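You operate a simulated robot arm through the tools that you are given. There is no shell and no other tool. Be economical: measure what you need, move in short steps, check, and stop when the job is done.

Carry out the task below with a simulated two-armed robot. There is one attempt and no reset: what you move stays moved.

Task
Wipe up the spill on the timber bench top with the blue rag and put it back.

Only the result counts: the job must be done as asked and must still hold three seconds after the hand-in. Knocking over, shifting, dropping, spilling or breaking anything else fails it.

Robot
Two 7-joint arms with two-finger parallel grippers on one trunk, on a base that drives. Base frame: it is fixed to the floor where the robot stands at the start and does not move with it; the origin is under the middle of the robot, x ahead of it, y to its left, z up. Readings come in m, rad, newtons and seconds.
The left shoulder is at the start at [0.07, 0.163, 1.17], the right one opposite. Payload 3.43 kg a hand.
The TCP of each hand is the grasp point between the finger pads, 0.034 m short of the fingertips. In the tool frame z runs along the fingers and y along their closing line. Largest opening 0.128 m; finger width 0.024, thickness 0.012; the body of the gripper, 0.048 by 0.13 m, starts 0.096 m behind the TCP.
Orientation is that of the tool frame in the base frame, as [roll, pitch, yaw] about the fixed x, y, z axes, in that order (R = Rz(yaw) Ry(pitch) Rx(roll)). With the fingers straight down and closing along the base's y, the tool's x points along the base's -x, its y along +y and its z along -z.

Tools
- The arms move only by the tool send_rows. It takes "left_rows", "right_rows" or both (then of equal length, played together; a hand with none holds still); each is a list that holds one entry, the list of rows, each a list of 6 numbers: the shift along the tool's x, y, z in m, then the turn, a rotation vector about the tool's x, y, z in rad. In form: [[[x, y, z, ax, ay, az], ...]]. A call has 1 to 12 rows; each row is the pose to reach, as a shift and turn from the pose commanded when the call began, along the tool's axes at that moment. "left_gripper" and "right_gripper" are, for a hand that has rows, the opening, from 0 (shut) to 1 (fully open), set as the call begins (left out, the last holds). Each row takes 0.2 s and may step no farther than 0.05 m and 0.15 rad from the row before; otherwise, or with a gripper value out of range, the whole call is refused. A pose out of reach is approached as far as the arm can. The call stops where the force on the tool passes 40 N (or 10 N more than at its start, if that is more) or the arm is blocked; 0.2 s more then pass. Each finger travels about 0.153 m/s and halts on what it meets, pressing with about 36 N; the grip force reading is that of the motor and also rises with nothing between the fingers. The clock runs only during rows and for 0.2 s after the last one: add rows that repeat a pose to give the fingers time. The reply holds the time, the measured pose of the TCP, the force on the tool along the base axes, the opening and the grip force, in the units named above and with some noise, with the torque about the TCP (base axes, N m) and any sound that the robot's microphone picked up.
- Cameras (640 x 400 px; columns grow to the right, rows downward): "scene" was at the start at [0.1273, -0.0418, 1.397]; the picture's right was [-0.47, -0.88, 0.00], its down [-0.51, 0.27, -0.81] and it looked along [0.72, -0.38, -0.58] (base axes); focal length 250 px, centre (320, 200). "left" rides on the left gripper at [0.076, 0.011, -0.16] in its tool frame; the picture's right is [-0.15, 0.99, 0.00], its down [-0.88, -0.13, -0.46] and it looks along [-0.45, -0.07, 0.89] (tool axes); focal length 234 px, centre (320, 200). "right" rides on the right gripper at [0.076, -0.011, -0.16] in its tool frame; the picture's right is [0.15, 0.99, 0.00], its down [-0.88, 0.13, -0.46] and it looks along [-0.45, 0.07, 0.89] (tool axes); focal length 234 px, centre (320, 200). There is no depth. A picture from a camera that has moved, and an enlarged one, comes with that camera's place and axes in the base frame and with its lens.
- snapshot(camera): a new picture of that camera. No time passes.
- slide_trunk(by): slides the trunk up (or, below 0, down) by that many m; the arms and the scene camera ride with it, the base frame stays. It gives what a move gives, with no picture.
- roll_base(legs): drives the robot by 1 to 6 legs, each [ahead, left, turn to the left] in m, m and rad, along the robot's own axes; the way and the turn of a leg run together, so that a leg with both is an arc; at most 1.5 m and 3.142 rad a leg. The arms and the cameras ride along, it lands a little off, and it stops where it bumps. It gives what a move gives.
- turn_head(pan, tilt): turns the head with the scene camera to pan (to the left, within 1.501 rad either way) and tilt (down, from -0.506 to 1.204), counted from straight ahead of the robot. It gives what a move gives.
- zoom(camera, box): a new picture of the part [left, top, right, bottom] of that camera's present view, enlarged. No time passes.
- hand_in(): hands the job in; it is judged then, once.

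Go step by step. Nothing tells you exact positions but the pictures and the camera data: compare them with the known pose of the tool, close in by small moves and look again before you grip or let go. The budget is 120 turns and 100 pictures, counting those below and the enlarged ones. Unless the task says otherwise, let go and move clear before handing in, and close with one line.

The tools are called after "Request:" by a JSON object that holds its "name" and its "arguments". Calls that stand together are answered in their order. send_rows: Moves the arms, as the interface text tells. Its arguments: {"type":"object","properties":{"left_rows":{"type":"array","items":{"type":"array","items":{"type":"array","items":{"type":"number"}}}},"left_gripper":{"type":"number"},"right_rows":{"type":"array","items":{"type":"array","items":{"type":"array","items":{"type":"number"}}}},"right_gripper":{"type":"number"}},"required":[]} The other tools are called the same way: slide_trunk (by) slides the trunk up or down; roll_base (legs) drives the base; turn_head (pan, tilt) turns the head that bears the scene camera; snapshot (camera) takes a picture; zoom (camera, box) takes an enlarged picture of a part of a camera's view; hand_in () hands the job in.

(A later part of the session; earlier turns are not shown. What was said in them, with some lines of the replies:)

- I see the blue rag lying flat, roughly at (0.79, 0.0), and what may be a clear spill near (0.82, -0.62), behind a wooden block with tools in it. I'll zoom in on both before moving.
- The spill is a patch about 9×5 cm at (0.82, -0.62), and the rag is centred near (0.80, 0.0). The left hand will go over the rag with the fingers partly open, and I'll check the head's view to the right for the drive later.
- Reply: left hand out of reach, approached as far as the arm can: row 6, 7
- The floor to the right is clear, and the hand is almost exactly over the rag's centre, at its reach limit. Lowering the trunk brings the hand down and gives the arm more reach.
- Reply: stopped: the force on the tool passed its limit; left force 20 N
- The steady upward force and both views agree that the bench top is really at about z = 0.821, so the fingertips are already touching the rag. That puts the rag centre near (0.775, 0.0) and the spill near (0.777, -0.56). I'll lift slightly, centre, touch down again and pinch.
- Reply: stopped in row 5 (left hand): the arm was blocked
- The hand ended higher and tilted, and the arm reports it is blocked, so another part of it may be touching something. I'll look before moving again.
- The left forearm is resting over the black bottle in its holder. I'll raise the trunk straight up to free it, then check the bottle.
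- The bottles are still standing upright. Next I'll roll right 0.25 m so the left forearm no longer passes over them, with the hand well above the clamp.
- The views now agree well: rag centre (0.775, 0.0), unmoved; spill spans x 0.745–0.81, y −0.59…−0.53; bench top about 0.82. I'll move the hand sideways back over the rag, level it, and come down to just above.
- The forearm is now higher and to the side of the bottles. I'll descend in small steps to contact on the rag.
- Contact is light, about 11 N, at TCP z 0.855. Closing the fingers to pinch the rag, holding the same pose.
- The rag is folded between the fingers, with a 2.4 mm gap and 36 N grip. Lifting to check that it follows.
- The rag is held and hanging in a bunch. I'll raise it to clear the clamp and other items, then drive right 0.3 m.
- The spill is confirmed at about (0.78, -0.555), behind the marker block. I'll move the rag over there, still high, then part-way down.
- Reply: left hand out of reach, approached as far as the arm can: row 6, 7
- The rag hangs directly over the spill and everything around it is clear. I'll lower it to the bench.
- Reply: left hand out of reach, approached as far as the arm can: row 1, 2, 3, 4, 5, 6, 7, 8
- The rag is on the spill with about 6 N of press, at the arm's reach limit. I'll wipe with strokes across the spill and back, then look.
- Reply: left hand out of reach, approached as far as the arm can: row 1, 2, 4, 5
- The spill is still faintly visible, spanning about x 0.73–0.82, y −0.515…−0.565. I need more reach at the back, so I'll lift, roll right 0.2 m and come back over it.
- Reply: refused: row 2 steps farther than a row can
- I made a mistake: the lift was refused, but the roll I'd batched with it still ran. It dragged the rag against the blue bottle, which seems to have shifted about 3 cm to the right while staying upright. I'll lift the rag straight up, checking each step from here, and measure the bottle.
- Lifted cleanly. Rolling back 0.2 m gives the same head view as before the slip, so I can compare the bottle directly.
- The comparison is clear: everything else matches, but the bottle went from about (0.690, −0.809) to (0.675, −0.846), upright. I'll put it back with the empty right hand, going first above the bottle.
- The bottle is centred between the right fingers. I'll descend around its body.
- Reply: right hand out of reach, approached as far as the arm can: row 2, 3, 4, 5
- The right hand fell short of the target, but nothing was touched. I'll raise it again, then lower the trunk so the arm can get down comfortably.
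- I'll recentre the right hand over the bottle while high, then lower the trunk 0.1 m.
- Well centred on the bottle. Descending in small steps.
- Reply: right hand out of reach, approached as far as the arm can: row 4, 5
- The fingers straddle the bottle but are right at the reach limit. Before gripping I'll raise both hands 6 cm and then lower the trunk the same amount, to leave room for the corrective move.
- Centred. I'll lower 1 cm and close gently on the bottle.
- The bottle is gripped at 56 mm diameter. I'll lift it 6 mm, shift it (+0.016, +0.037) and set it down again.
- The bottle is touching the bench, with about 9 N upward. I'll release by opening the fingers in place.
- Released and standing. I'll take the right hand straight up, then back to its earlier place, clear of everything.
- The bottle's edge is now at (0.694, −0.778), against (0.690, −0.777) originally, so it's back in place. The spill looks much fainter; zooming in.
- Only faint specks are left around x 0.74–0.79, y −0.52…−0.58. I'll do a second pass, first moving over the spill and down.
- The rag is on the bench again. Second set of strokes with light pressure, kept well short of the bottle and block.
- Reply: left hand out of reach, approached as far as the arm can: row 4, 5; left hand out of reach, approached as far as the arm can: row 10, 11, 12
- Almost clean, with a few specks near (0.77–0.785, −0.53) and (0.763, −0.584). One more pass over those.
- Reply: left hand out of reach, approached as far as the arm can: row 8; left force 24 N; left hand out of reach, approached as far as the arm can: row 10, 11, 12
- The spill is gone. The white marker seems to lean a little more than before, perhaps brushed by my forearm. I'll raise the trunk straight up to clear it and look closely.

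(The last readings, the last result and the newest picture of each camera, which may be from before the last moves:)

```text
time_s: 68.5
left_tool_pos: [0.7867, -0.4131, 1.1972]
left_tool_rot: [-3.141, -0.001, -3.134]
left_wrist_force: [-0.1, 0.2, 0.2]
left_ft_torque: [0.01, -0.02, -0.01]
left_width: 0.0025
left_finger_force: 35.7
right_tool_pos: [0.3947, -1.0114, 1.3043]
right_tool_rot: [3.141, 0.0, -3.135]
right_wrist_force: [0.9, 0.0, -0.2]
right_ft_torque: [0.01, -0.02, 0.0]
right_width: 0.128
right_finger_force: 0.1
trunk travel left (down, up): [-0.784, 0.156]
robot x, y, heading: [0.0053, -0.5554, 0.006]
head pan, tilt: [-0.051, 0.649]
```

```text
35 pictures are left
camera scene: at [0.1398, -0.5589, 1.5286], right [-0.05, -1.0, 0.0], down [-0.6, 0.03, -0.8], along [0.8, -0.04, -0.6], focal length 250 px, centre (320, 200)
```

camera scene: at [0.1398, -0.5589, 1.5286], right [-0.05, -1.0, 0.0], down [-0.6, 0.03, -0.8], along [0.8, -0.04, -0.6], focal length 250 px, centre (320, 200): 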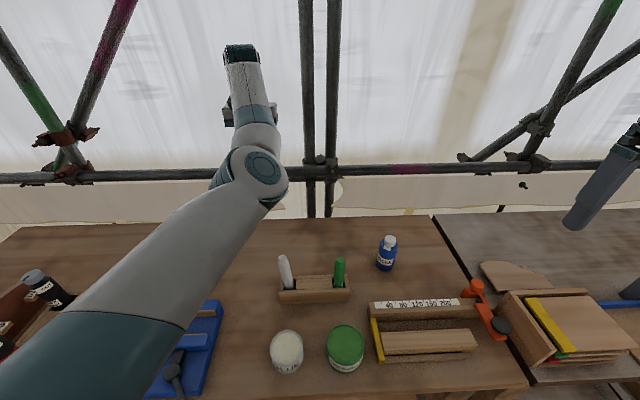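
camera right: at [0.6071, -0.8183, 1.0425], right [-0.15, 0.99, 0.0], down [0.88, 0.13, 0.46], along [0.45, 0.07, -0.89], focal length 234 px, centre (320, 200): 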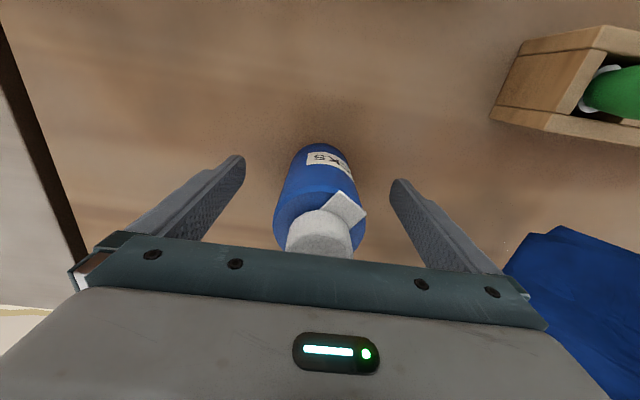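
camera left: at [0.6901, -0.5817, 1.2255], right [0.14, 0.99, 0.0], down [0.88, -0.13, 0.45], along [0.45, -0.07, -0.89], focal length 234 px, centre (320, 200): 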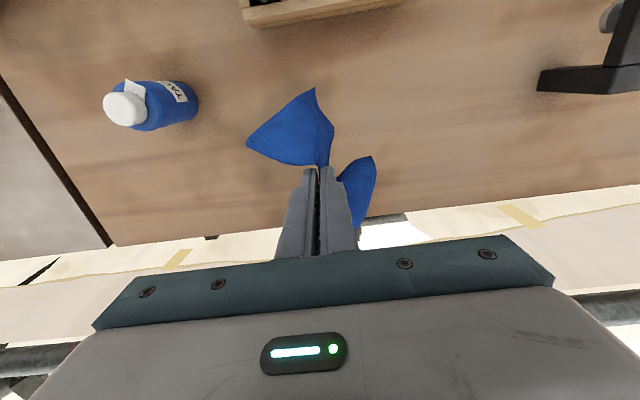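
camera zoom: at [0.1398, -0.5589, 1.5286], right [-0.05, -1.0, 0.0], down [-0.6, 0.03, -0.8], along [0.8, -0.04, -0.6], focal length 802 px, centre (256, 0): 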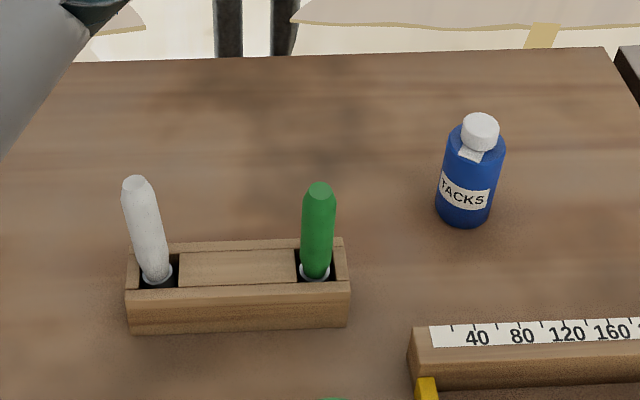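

The marker leans slightly in its slot; I'll see to that after the rag. Driving back left 0.305 m with the rag held high.

Request:
{"name": "roll_base", "arguments": {"legs": [[0, 0.305, 0]]}}

Request:
{"name": "slide_trunk", "arguments": {"by": -0.04}}

Request:
{"name": "turn_head", "arguments": {"pan": 0.1, "tilt": 0.65}}

Request:
{"name": "snapshot", "arguments": {"camera": "scene"}}

```text
time_s: 70.6
left_tool_pos: [0.7832, -0.1121, 1.1966]
left_tool_rot: [-3.139, -0.001, -3.135]
left_wrist_force: [-0.3, -0.6, -1.0]
left_ft_torque: [0.06, -0.01, 0.01]
left_width: 0.0024
left_finger_force: 36.1
right_tool_pos: [0.3943, -0.7098, 1.303]
right_tool_rot: [3.141, 0.0, -3.135]
right_wrist_force: [-0.2, 0.2, -0.4]
right_ft_torque: [0.01, 0.01, 0.02]
right_width: 0.128
right_finger_force: 0.1
trunk travel left (down, up): [-0.784, 0.156]
robot x, y, heading: [-0.0005, -0.2538, 0.006]
head pan, tilt: [-0.051, 0.649]
```

```text
time_s: 71.4
left_tool_pos: [0.7824, -0.1093, 1.157]
left_tool_rot: [-3.137, -0.002, -3.136]
left_wrist_force: [0.7, 0.0, -0.1]
left_ft_torque: [0.03, -0.01, 0.0]
left_width: 0.0024
left_finger_force: 35.8
right_tool_pos: [0.3936, -0.7073, 1.2649]
right_tool_rot: [3.141, 0.001, -3.135]
right_wrist_force: [-0.5, -0.5, -0.6]
right_ft_torque: [-0.02, 0.0, -0.03]
right_width: 0.128
right_finger_force: 0.0
trunk travel left (down, up): [-0.744, 0.196]
robot x, y, heading: [0.0033, -0.2545, 0.004]
head pan, tilt: [-0.051, 0.649]
```

```text
time_s: 72.1
left_tool_pos: [0.7838, -0.11, 1.157]
left_tool_rot: [-3.14, -0.003, -3.136]
left_wrist_force: [-0.6, -0.5, -0.2]
left_ft_torque: [0.02, 0.01, 0.02]
left_width: 0.0025
left_finger_force: 35.9
right_tool_pos: [0.3922, -0.7091, 1.2638]
right_tool_rot: [3.14, -0.002, -3.134]
right_wrist_force: [-1.2, 0.2, -0.9]
right_ft_torque: [0.0, -0.02, -0.03]
right_width: 0.1282
right_finger_force: 0.0
trunk travel left (down, up): [-0.744, 0.196]
robot x, y, heading: [0.003, -0.2502, 0.011]
head pan, tilt: [0.099, 0.649]
```

```text
34 pictures are left
camera scene: at [0.1372, -0.2439, 1.4887], right [0.1, -0.99, 0.0], down [-0.6, -0.06, -0.8], along [0.79, 0.08, -0.6], focal length 250 px, centre (320, 200)
```

scene: 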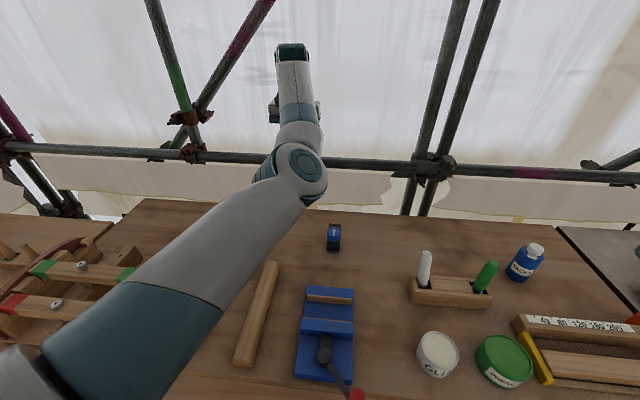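

Nothing looks disturbed along the way. I'll move the rag over its original centre and part-way down, then check arm clearance.

Request:
{"name": "send_rows", "arguments": {"left_rows": [[[0.003, 0.04, 0, 0, 0, 0], [0.006, 0.08, 0, 0, 0, 0], [0.009, 0.108, 0, 0, 0, 0], [0.009, 0.108, 0.05, 0, 0, 0], [0.009, 0.108, 0.1, 0, 0, 0], [0.009, 0.108, 0.15, 0, 0, 0], [0.009, 0.108, 0.18, 0, 0, 0], [0.009, 0.108, 0.18, 0, 0, 0]]]}}

Request:
{"name": "snapshot", "arguments": {"camera": "scene"}}

Request:
{"name": "snapshot", "arguments": {"camera": "left"}}

```text
time_s: 73.9
left_tool_pos: [0.7733, -0.0066, 0.9795]
left_tool_rot: [3.142, 0.0, -3.138]
left_wrist_force: [-0.2, 0.7, -1.3]
left_ft_torque: [0.04, 0.0, 0.02]
left_width: 0.0026
left_finger_force: 35.7
right_tool_pos: [0.394, -0.708, 1.2638]
right_tool_rot: [3.14, -0.001, -3.136]
right_wrist_force: [-0.1, -0.9, -0.2]
right_ft_torque: [0.01, -0.01, -0.02]
right_width: 0.1278
right_finger_force: 0.0
trunk travel left (down, up): [-0.744, 0.196]
robot x, y, heading: [-0.0, -0.2532, 0.008]
head pan, tilt: [0.099, 0.649]
```

```text
33 pictures are left
camera scene: at [0.1369, -0.244, 1.4887], right [0.11, -0.99, 0.0], down [-0.6, -0.06, -0.8], along [0.79, 0.08, -0.6], focal length 250 px, centre (320, 200)
```

scene: 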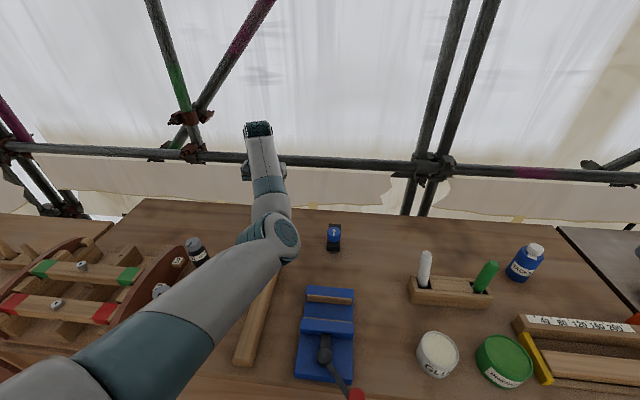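

```text
32 pictures are left
camera left: at [0.6972, 0.0046, 1.1372], right [0.14, 0.99, 0.0], down [0.88, -0.13, 0.46], along [0.45, -0.07, -0.89], focal length 234 px, centre (320, 200)
```

left: 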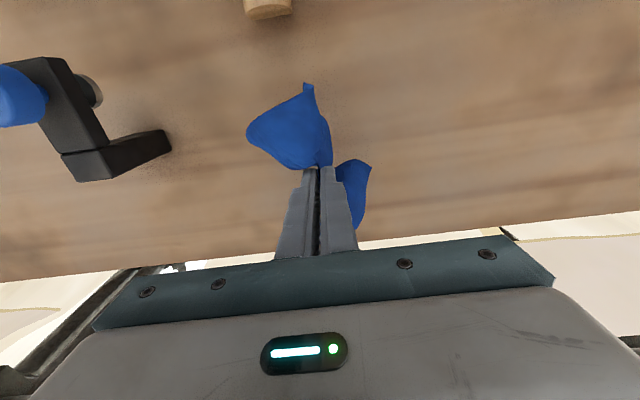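

The elbow stays over the dowel and vise gap with room to spare. I'll lower the rag onto the bench.

Request:
{"name": "send_rows", "arguments": {"left_rows": [[[0, 0.004, 0.03, 0, 0, 0], [0, 0.004, 0.06, 0, 0, 0], [0, 0.004, 0.085, 0, 0, 0], [0, 0.004, 0.105, 0, 0, 0], [0, 0.004, 0.114, 0, 0, 0], [0, 0.004, 0.118, 0, 0, 0], [0, 0.004, 0.118, 0, 0, 0]]]}}

Request:
{"name": "snapshot", "arguments": {"camera": "left"}}

Request:
{"name": "snapshot", "arguments": {"camera": "scene"}}

```text
time_s: 75.5
left_tool_pos: [0.7722, 0.0, 0.862]
left_tool_rot: [-3.14, 0.002, -3.137]
left_wrist_force: [-1.7, -2.3, 21.9]
left_ft_torque: [0.11, -0.08, -0.11]
left_width: 0.0026
left_finger_force: 35.8
right_tool_pos: [0.3905, -0.7102, 1.2657]
right_tool_rot: [3.14, 0.001, -3.134]
right_wrist_force: [-0.3, 0.3, -0.1]
right_ft_torque: [-0.01, -0.02, 0.04]
right_width: 0.1278
right_finger_force: 0.1
trunk travel left (down, up): [-0.744, 0.196]
robot x, y, heading: [0.002, -0.2514, 0.004]
head pan, tilt: [0.099, 0.649]
```

```text
31 pictures are left
camera left: at [0.6963, 0.0104, 1.02], right [0.14, 0.99, 0.0], down [0.88, -0.13, 0.46], along [0.45, -0.07, -0.89], focal length 234 px, centre (320, 200)
```

left: 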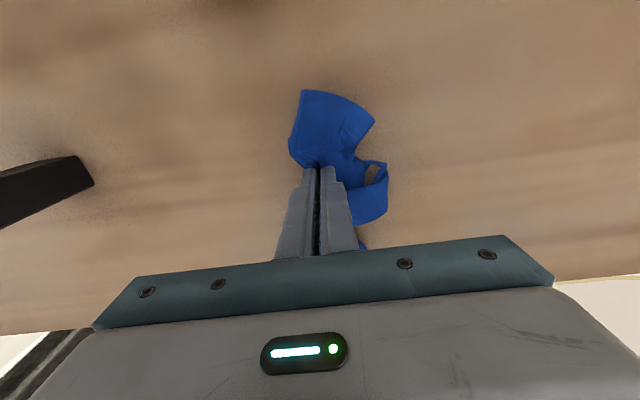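

```text
30 pictures are left
camera scene: at [0.1343, -0.245, 1.4891], right [0.11, -0.99, 0.0], down [-0.6, -0.06, -0.8], along [0.79, 0.08, -0.6], focal length 250 px, centre (320, 200)
```

scene: 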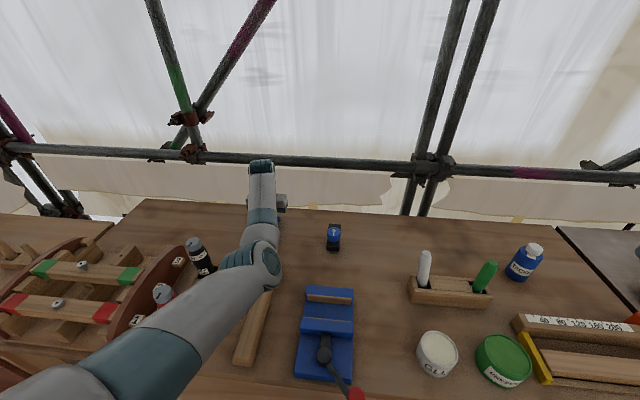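

The rag is down at its original centre. I'll open the fingers slightly and rise clear.

Request:
{"name": "send_rows", "arguments": {"left_rows": [[[0, 0, -0.002, 0, 0, 0], [0, 0, -0.002, 0, 0, 0], [0, 0, -0.002, 0, 0, 0], [0, 0, -0.01, 0, 0, 0], [0, 0, -0.03, 0, 0, 0], [0, 0, -0.06, 0, 0, 0], [0, 0, -0.1, 0, 0, 0], [0, 0, -0.14, 0, 0, 0], [0, 0, -0.18, 0, 0, 0]]], "left_gripper": 0.35}}

Request:
{"name": "snapshot", "arguments": {"camera": "left"}}

```text
time_s: 77.5
left_tool_pos: [0.771, 0.0002, 1.041]
left_tool_rot: [-3.141, -0.002, -3.138]
left_wrist_force: [-1.1, -0.3, -0.8]
left_ft_torque: [-0.01, -0.02, -0.01]
left_width: 0.0447
left_finger_force: 0.1
right_tool_pos: [0.3933, -0.7094, 1.265]
right_tool_rot: [3.138, -0.002, -3.134]
right_wrist_force: [-0.1, 0.7, 0.4]
right_ft_torque: [-0.02, -0.05, 0.0]
right_width: 0.1279
right_finger_force: 0.1
trunk travel left (down, up): [-0.744, 0.196]
robot x, y, heading: [0.002, -0.251, 0.003]
head pan, tilt: [0.099, 0.649]
```

```text
29 pictures are left
camera left: at [0.6963, 0.011, 1.1991], right [0.14, 0.99, 0.0], down [0.88, -0.13, 0.45], along [0.45, -0.07, -0.89], focal length 234 px, centre (320, 200)
```

left: 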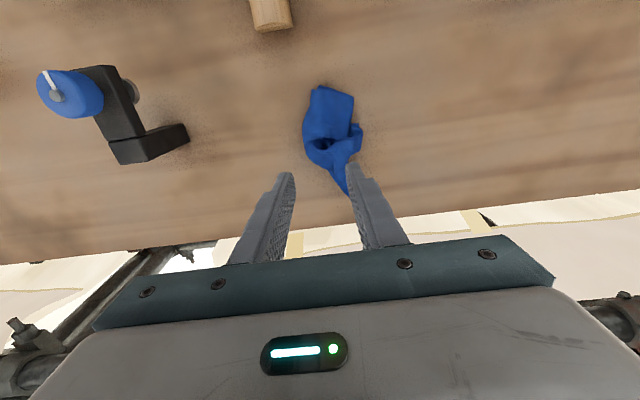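

The rag is released, lying at about (0.775, 0.015) on its original spot. Now a close look at the leaning white marker.

Request:
{"name": "zoom", "arguments": {"camera": "scene", "box": [380, 220, 540, 320]}}

Request:
{"name": "snapshot", "arguments": {"camera": "right"}}

```text
4.00 times, centred on (460, 270) of scene
camera zoom: at [0.1363, -0.2451, 1.4886], right [0.11, -0.99, 0.0], down [-0.6, -0.06, -0.8], along [0.79, 0.08, -0.6], focal length 1002 px, centre (-240, -80)
```

zoom: 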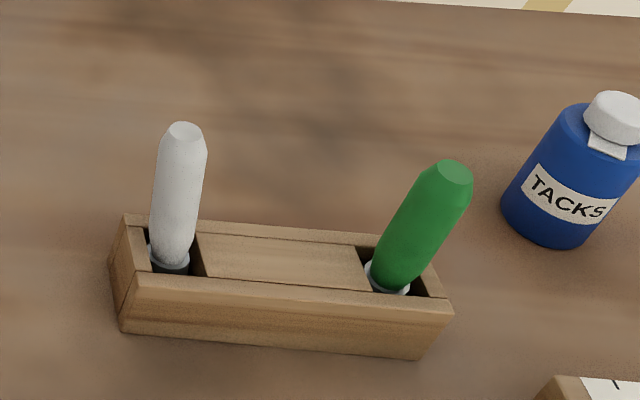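

```text
27 pictures are left
camera right: at [0.3175, -0.7211, 1.4237], right [-0.15, 0.99, 0.0], down [0.88, 0.14, 0.46], along [0.45, 0.07, -0.89], focal length 234 px, centre (320, 200)
```

right: 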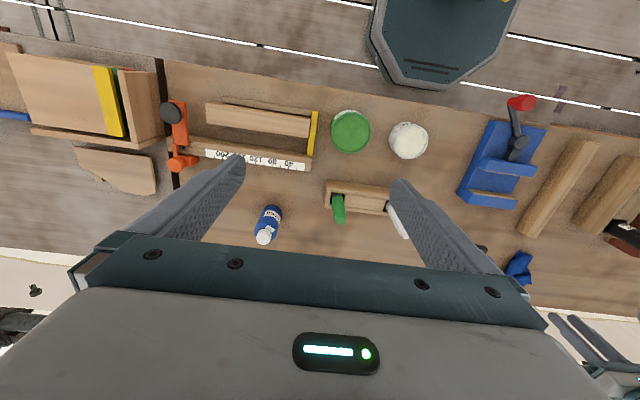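

The rag is done. The white marker leans about 10° towards the back-left, while the green one is upright with its top at z ≈ 0.98. I'll straighten it gently with the right hand, first going above it to look.

Request:
{"name": "send_rows", "arguments": {"right_rows": [[[-0.026, 0.0275, 0, 0, 0, 0], [-0.052, 0.055, 0, 0, 0, 0], [-0.078, 0.0825, 0, 0, 0, 0], [-0.104, 0.11, 0, 0, 0, 0], [-0.13, 0.1375, 0, 0, 0, 0], [-0.156, 0.165, 0, 0, 0, 0], [-0.182, 0.1925, 0, 0, 0, 0], [-0.207, 0.22, 0, 0, 0, 0], [-0.207, 0.22, 0.045, 0, 0, 0], [-0.207, 0.22, 0.09, 0, 0, 0], [-0.207, 0.22, 0.135, 0, 0, 0], [-0.207, 0.22, 0.165, 0, 0, 0]]], "right_gripper": 0.7}}

Request:
{"name": "snapshot", "arguments": {"camera": "right"}}

Request:
{"name": "zoom", "arguments": {"camera": "scene", "box": [340, 160, 540, 320]}}

```text
time_s: 80.1
left_tool_pos: [0.7726, 0.0011, 1.0399]
left_tool_rot: [-3.139, -0.001, -3.137]
left_wrist_force: [0.2, -0.3, -0.1]
left_ft_torque: [0.04, -0.02, 0.0]
left_width: 0.0449
left_finger_force: 0.1
right_tool_pos: [0.6013, -0.4877, 1.0997]
right_tool_rot: [3.141, 0.001, -3.134]
right_wrist_force: [0.0, -0.2, 0.7]
right_ft_torque: [-0.02, 0.04, 0.01]
right_width: 0.0894
right_finger_force: 0.1
trunk travel left (down, up): [-0.744, 0.196]
robot x, y, heading: [0.0025, -0.2531, 0.008]
head pan, tilt: [0.099, 0.649]
```

```text
26 pictures are left
camera right: at [0.5245, -0.4992, 1.2588], right [-0.15, 0.99, 0.0], down [0.88, 0.14, 0.46], along [0.45, 0.07, -0.89], focal length 234 px, centre (320, 200)
```

right: 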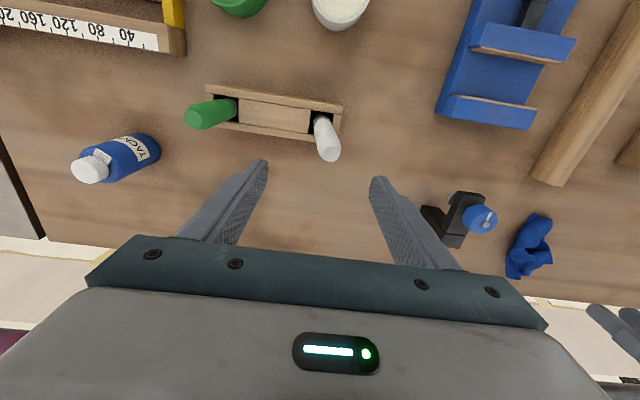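

```text
2.50 times, centred on (440, 240) of scene
camera zoom: at [0.1377, -0.2443, 1.4887], right [0.11, -0.99, 0.0], down [-0.6, -0.06, -0.8], along [0.79, 0.08, -0.6], focal length 626 px, centre (20, 100)
```

zoom: 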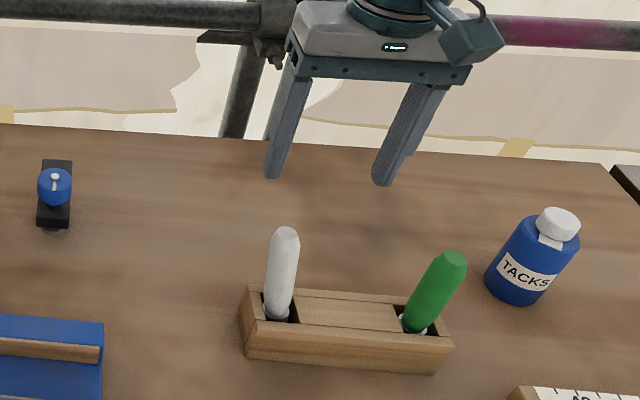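

The marker's base is near (0.58, −0.488), and its top leans about 2.5 cm back and 1 cm left. I'll come down with the fingers on either side in y.

Request:
{"name": "send_rows", "arguments": {"right_rows": [[[0.001, 0.0, 0.04, 0, 0, 0], [0.002, 0.0, 0.08, 0, 0, 0], [0.003, 0.0, 0.12, 0, 0, 0], [0.004, 0.0, 0.152, 0, 0, 0], [0.004, 0.0, 0.152, 0, 0, 0]]]}}

Request:
{"name": "snapshot", "arguments": {"camera": "right"}}

Request:
{"name": "zoom", "arguments": {"camera": "scene", "box": [340, 180, 540, 320]}}

```text
time_s: 81.3
left_tool_pos: [0.7719, 0.002, 1.0416]
left_tool_rot: [-3.138, -0.002, -3.136]
left_wrist_force: [0.1, 0.3, 0.0]
left_ft_torque: [0.02, -0.03, -0.03]
left_width: 0.0449
left_finger_force: 0.1
right_tool_pos: [0.5923, -0.4927, 0.9538]
right_tool_rot: [3.139, 0.001, -3.136]
right_wrist_force: [0.3, 0.6, 0.4]
right_ft_torque: [-0.01, -0.01, 0.0]
right_width: 0.0898
right_finger_force: 0.1
right hand out of reach, approached as far as the arm can: row 4, 5
trunk travel left (down, up): [-0.744, 0.196]
robot x, y, heading: [0.0048, -0.2519, 0.007]
head pan, tilt: [0.099, 0.649]
```

```text
24 pictures are left
camera right: at [0.5164, -0.5041, 1.1118], right [-0.15, 0.99, 0.0], down [0.88, 0.13, 0.46], along [0.45, 0.07, -0.89], focal length 234 px, centre (320, 200)
```

right: 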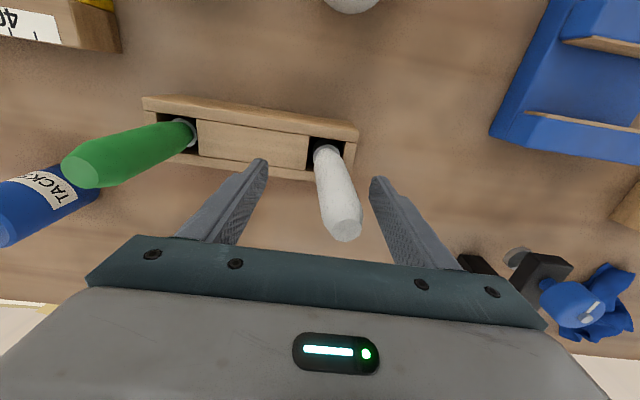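

```text
2.86 times, centred on (440, 250) of scene
camera zoom: at [0.1369, -0.2434, 1.4887], right [0.11, -0.99, 0.0], down [-0.6, -0.06, -0.8], along [0.79, 0.08, -0.6], focal length 716 px, centre (-23, 57)
```

zoom: 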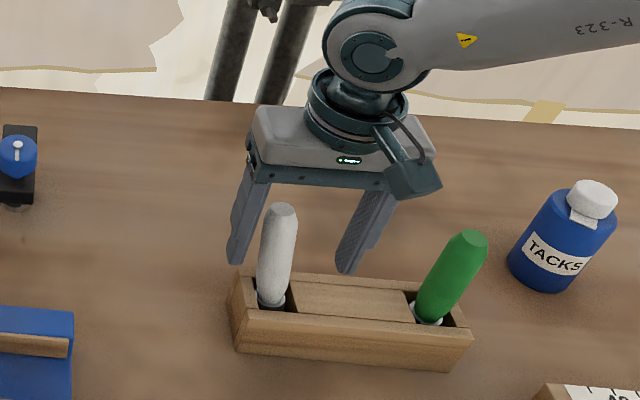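

The fingers straddle the marker. I'll nudge up 8 mm and 6 mm left to centre on the base, staying inside reach, and confirm before closing.

Request:
{"name": "send_rows", "arguments": {"right_rows": [[[0, 0.003, -0.004, 0, 0, 0], [0.0, 0.007, -0.008, 0, 0, 0], [0.0, 0.007, -0.008, 0, 0, 0]]]}}

```text
time_s: 82.1
left_tool_pos: [0.7736, 0.0007, 1.0405]
left_tool_rot: [-3.14, -0.003, -3.139]
left_wrist_force: [-0.6, -0.7, 0.3]
left_ft_torque: [0.0, 0.02, -0.02]
left_width: 0.0449
left_finger_force: 0.1
right_tool_pos: [0.5913, -0.4853, 0.959]
right_tool_rot: [3.14, 0.0, -3.135]
right_wrist_force: [1.0, -0.5, 0.2]
right_ft_torque: [0.01, 0.01, 0.02]
right_width: 0.0893
right_finger_force: 0.0
trunk travel left (down, up): [-0.744, 0.196]
robot x, y, heading: [0.0015, -0.2523, 0.004]
head pan, tilt: [0.099, 0.649]
```

Request:
{"name": "send_rows", "arguments": {"right_rows": [[[0, 0, 0, 0, 0, 0], [0, 0, 0, 0, 0, 0], [0, 0, 0, 0, 0, 0]]], "right_gripper": 0.15}}

Request:
{"name": "snapshot", "arguments": {"camera": "right"}}

Request:
{"name": "zoom", "arguments": {"camera": "scene", "box": [340, 180, 540, 320]}}

```text
time_s: 82.9
left_tool_pos: [0.7746, 0.002, 1.0397]
left_tool_rot: [-3.14, -0.001, -3.136]
left_wrist_force: [-0.4, 0.6, 0.1]
left_ft_torque: [0.02, -0.03, -0.01]
left_width: 0.0447
left_finger_force: 0.0
right_tool_pos: [0.5915, -0.4863, 0.9601]
right_tool_rot: [3.141, -0.002, -3.135]
right_wrist_force: [-1.1, 0.9, 1.5]
right_ft_torque: [0.08, 0.04, 0.01]
right_width: 0.0283
right_finger_force: 36.2
trunk travel left (down, up): [-0.744, 0.196]
robot x, y, heading: [0.0007, -0.2542, 0.011]
head pan, tilt: [0.099, 0.649]
```

```text
22 pictures are left
camera right: at [0.5162, -0.4969, 1.1195], right [-0.15, 0.99, 0.0], down [0.88, 0.14, 0.46], along [0.45, 0.07, -0.89], focal length 234 px, centre (320, 200)
```

right: 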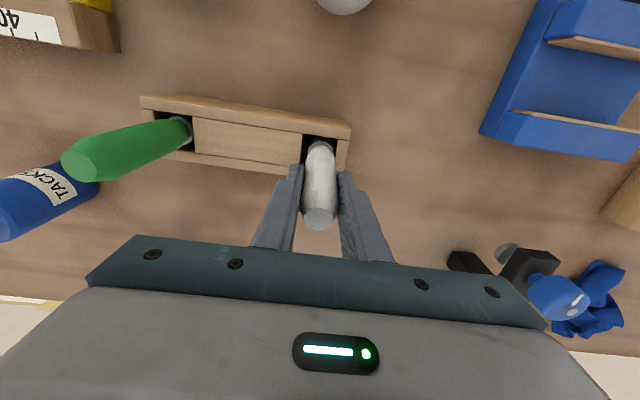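

```text
2.86 times, centred on (440, 250) of scene
camera zoom: at [0.1373, -0.2435, 1.4887], right [0.11, -0.99, 0.0], down [-0.6, -0.06, -0.8], along [0.79, 0.08, -0.6], focal length 716 px, centre (-23, 57)
```

zoom: 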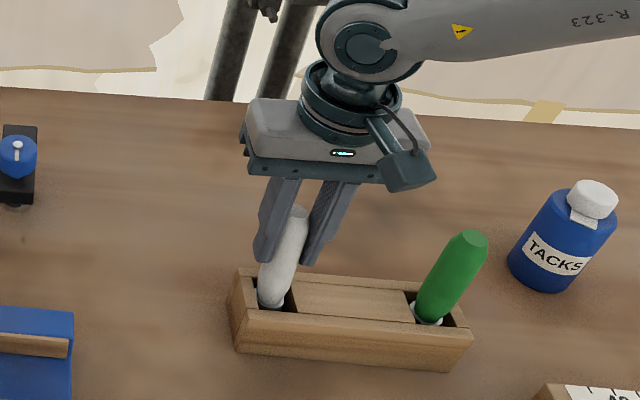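

The sideways lean is gone. There's still about 1 cm of backward lean, so I'll ease the gripped marker 9 mm towards the robot.

Request:
{"name": "send_rows", "arguments": {"right_rows": [[[0.003, 0, 0, 0, 0, 0], [0.006, 0, 0, 0, 0, 0], [0.009, 0, 0, 0, 0, 0], [0.009, 0, 0, 0, 0, 0]]]}}

Request:
{"name": "snapshot", "arguments": {"camera": "right"}}

```text
time_s: 83.9
left_tool_pos: [0.7734, 0.0015, 1.0402]
left_tool_rot: [-3.138, -0.004, -3.139]
left_wrist_force: [-0.4, 0.3, 0.2]
left_ft_torque: [0.01, 0.04, -0.03]
left_width: 0.0447
left_finger_force: 0.0
right_tool_pos: [0.583, -0.4862, 0.9602]
right_tool_rot: [3.141, 0.0, -3.136]
right_wrist_force: [8.1, 0.9, 5.3]
right_ft_torque: [0.08, -1.21, 0.0]
right_width: 0.0281
right_finger_force: 36.2
trunk travel left (down, up): [-0.744, 0.196]
robot x, y, heading: [0.0037, -0.2512, 0.012]
head pan, tilt: [0.099, 0.649]
```

```text
20 pictures are left
camera right: at [0.5078, -0.4969, 1.119], right [-0.15, 0.99, 0.0], down [0.88, 0.14, 0.46], along [0.45, 0.07, -0.89], focal length 234 px, centre (320, 200)
```

right: 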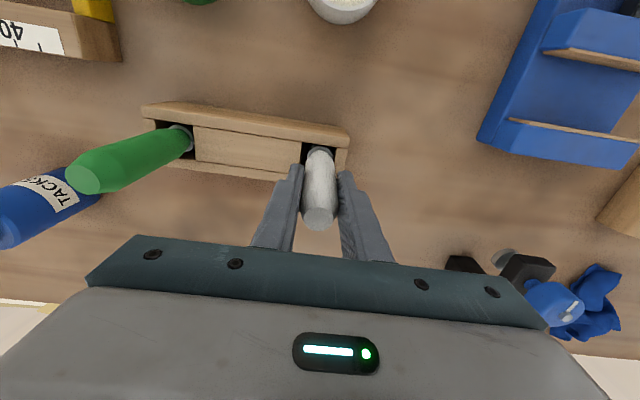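

Nearly upright, about 2° off. Opening the fingers.

Request:
{"name": "send_rows", "arguments": {"right_rows": [[[0, 0, 0, 0, 0, 0], [0, 0, 0, 0, 0, 0], [0, 0, 0, 0, 0, 0], [0, 0, 0, 0, 0, 0]]], "right_gripper": 0.7}}

Request:
{"name": "snapshot", "arguments": {"camera": "right"}}

Request:
{"name": "zoom", "arguments": {"camera": "scene", "box": [340, 180, 540, 320]}}

```text
time_s: 84.9
left_tool_pos: [0.7729, 0.0023, 1.0409]
left_tool_rot: [-3.14, 0.0, -3.137]
left_wrist_force: [0.2, -0.5, 0.2]
left_ft_torque: [0.0, 0.0, -0.01]
left_width: 0.0448
left_finger_force: 0.1
right_tool_pos: [0.5829, -0.485, 0.9596]
right_tool_rot: [-3.141, -0.001, -3.135]
right_wrist_force: [0.1, -0.5, -0.3]
right_ft_torque: [0.0, 0.01, -0.01]
right_width: 0.0896
right_finger_force: 0.0
trunk travel left (down, up): [-0.744, 0.196]
robot x, y, heading: [0.0034, -0.2545, 0.01]
head pan, tilt: [0.099, 0.649]
```

```text
19 pictures are left
camera right: at [0.5071, -0.4972, 1.1189], right [-0.15, 0.99, 0.0], down [0.88, 0.14, 0.46], along [0.45, 0.07, -0.89], focal length 234 px, centre (320, 200)
```

right: 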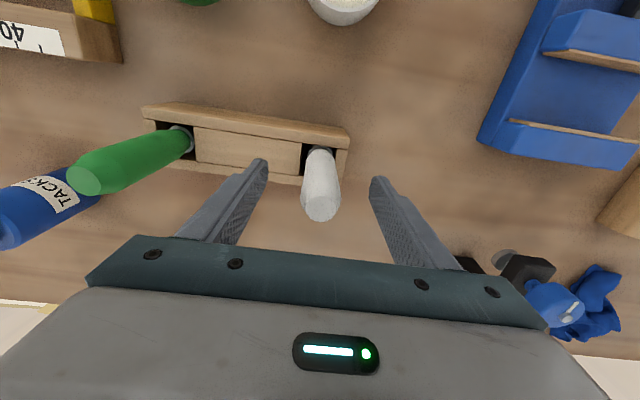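

```text
2.86 times, centred on (440, 250) of scene
camera zoom: at [0.1375, -0.2437, 1.4886], right [0.11, -0.99, 0.0], down [-0.6, -0.06, -0.8], along [0.79, 0.08, -0.6], focal length 716 px, centre (-23, 57)
```

zoom: 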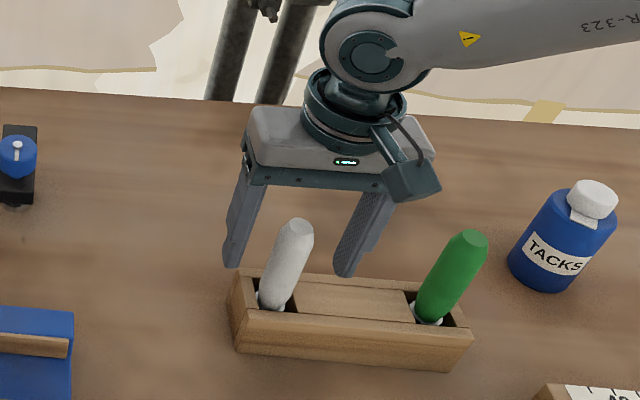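

The marker stands upright again, matching the green one, and the block hasn't moved. I'll lift the right hand straight up and away.

Request:
{"name": "send_rows", "arguments": {"right_rows": [[[0, 0, -0.03, 0, 0, 0], [0, 0, -0.07, 0, 0, 0], [0, 0, -0.11, 0, 0, 0], [0, 0, -0.155, 0, 0, 0], [0, 0, -0.2, 0, 0, 0], [0.035, -0.03, -0.21, 0, 0, 0], [0.07, -0.06, -0.21, 0, 0, 0], [0.105, -0.09, -0.21, 0, 0, 0], [0.14, -0.12, -0.21, 0, 0, 0]]]}}

Request:
{"name": "snapshot", "arguments": {"camera": "scene"}}

Request:
{"name": "zoom", "arguments": {"camera": "left", "box": [0, 0, 640, 250]}}

Request:
{"name": "zoom", "arguments": {"camera": "scene", "box": [370, 200, 570, 325]}}

```text
time_s: 86.9
left_tool_pos: [0.7708, -0.001, 1.0433]
left_tool_rot: [3.139, 0.001, -3.137]
left_wrist_force: [-1.2, 0.0, 0.3]
left_ft_torque: [0.01, -0.04, 0.03]
left_width: 0.0446
left_finger_force: 0.0
right_tool_pos: [0.4408, -0.6059, 1.1714]
right_tool_rot: [3.139, 0.0, -3.135]
right_wrist_force: [-0.3, -0.4, -0.1]
right_ft_torque: [0.09, -0.04, 0.02]
right_width: 0.0899
right_finger_force: 0.0
trunk travel left (down, up): [-0.744, 0.196]
robot x, y, heading: [0.0016, -0.2498, 0.005]
head pan, tilt: [0.099, 0.649]
```

```text
17 pictures are left
camera scene: at [0.1346, -0.2465, 1.489], right [0.11, -0.99, 0.0], down [-0.6, -0.06, -0.8], along [0.79, 0.09, -0.6], focal length 250 px, centre (320, 200)
```

scene: 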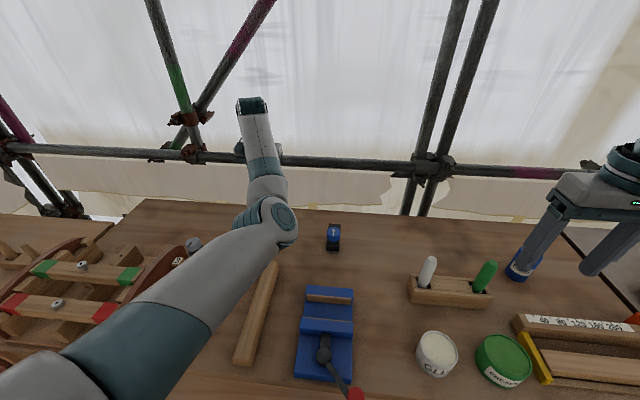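

```text
1.00 times, centred on (320, 125) of left
camera zoom: at [0.695, 0.0102, 1.2006], right [0.14, 0.99, 0.0], down [0.88, -0.13, 0.46], along [0.45, -0.07, -0.89], focal length 234 px, centre (320, 275)
```

zoom: 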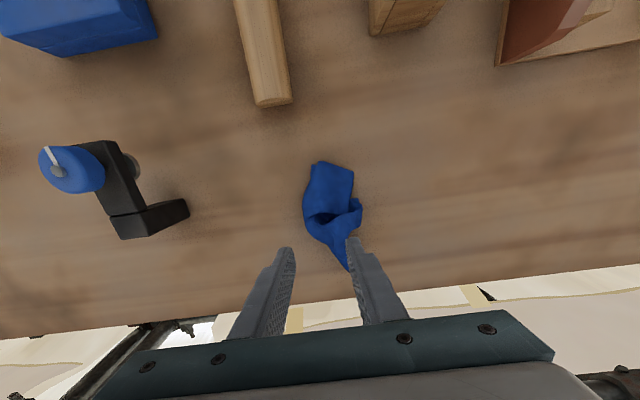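

```text
3.20 times, centred on (470, 262) of scene
camera zoom: at [0.1346, -0.2465, 1.489], right [0.11, -0.99, 0.0], down [-0.6, -0.06, -0.8], along [0.79, 0.09, -0.6], focal length 802 px, centre (-160, 0)
```

zoom: 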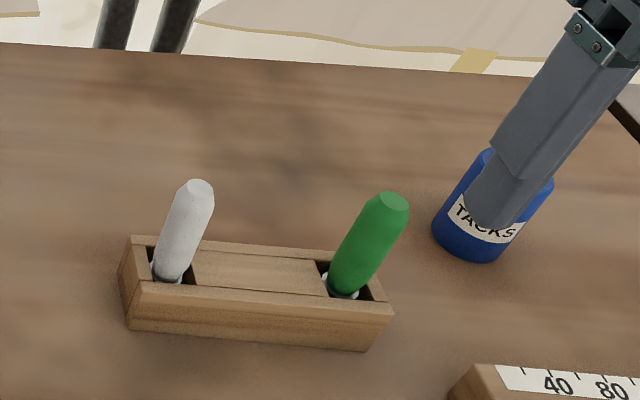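

The spill is gone, the rag lies on its original spot, and the bottle and marker are back in place. Both hands are clear, so I'm handing in.

Request:
{"name": "hand_in", "arguments": {}}

```text
The job is handed in.
```

The spill is wiped up and the blue rag is back on its original spot, bunched rather than flat; I knocked the tacks bottle about 4 cm and tilted the white marker while working, and moved both back to within a few millimetres by the camera views.
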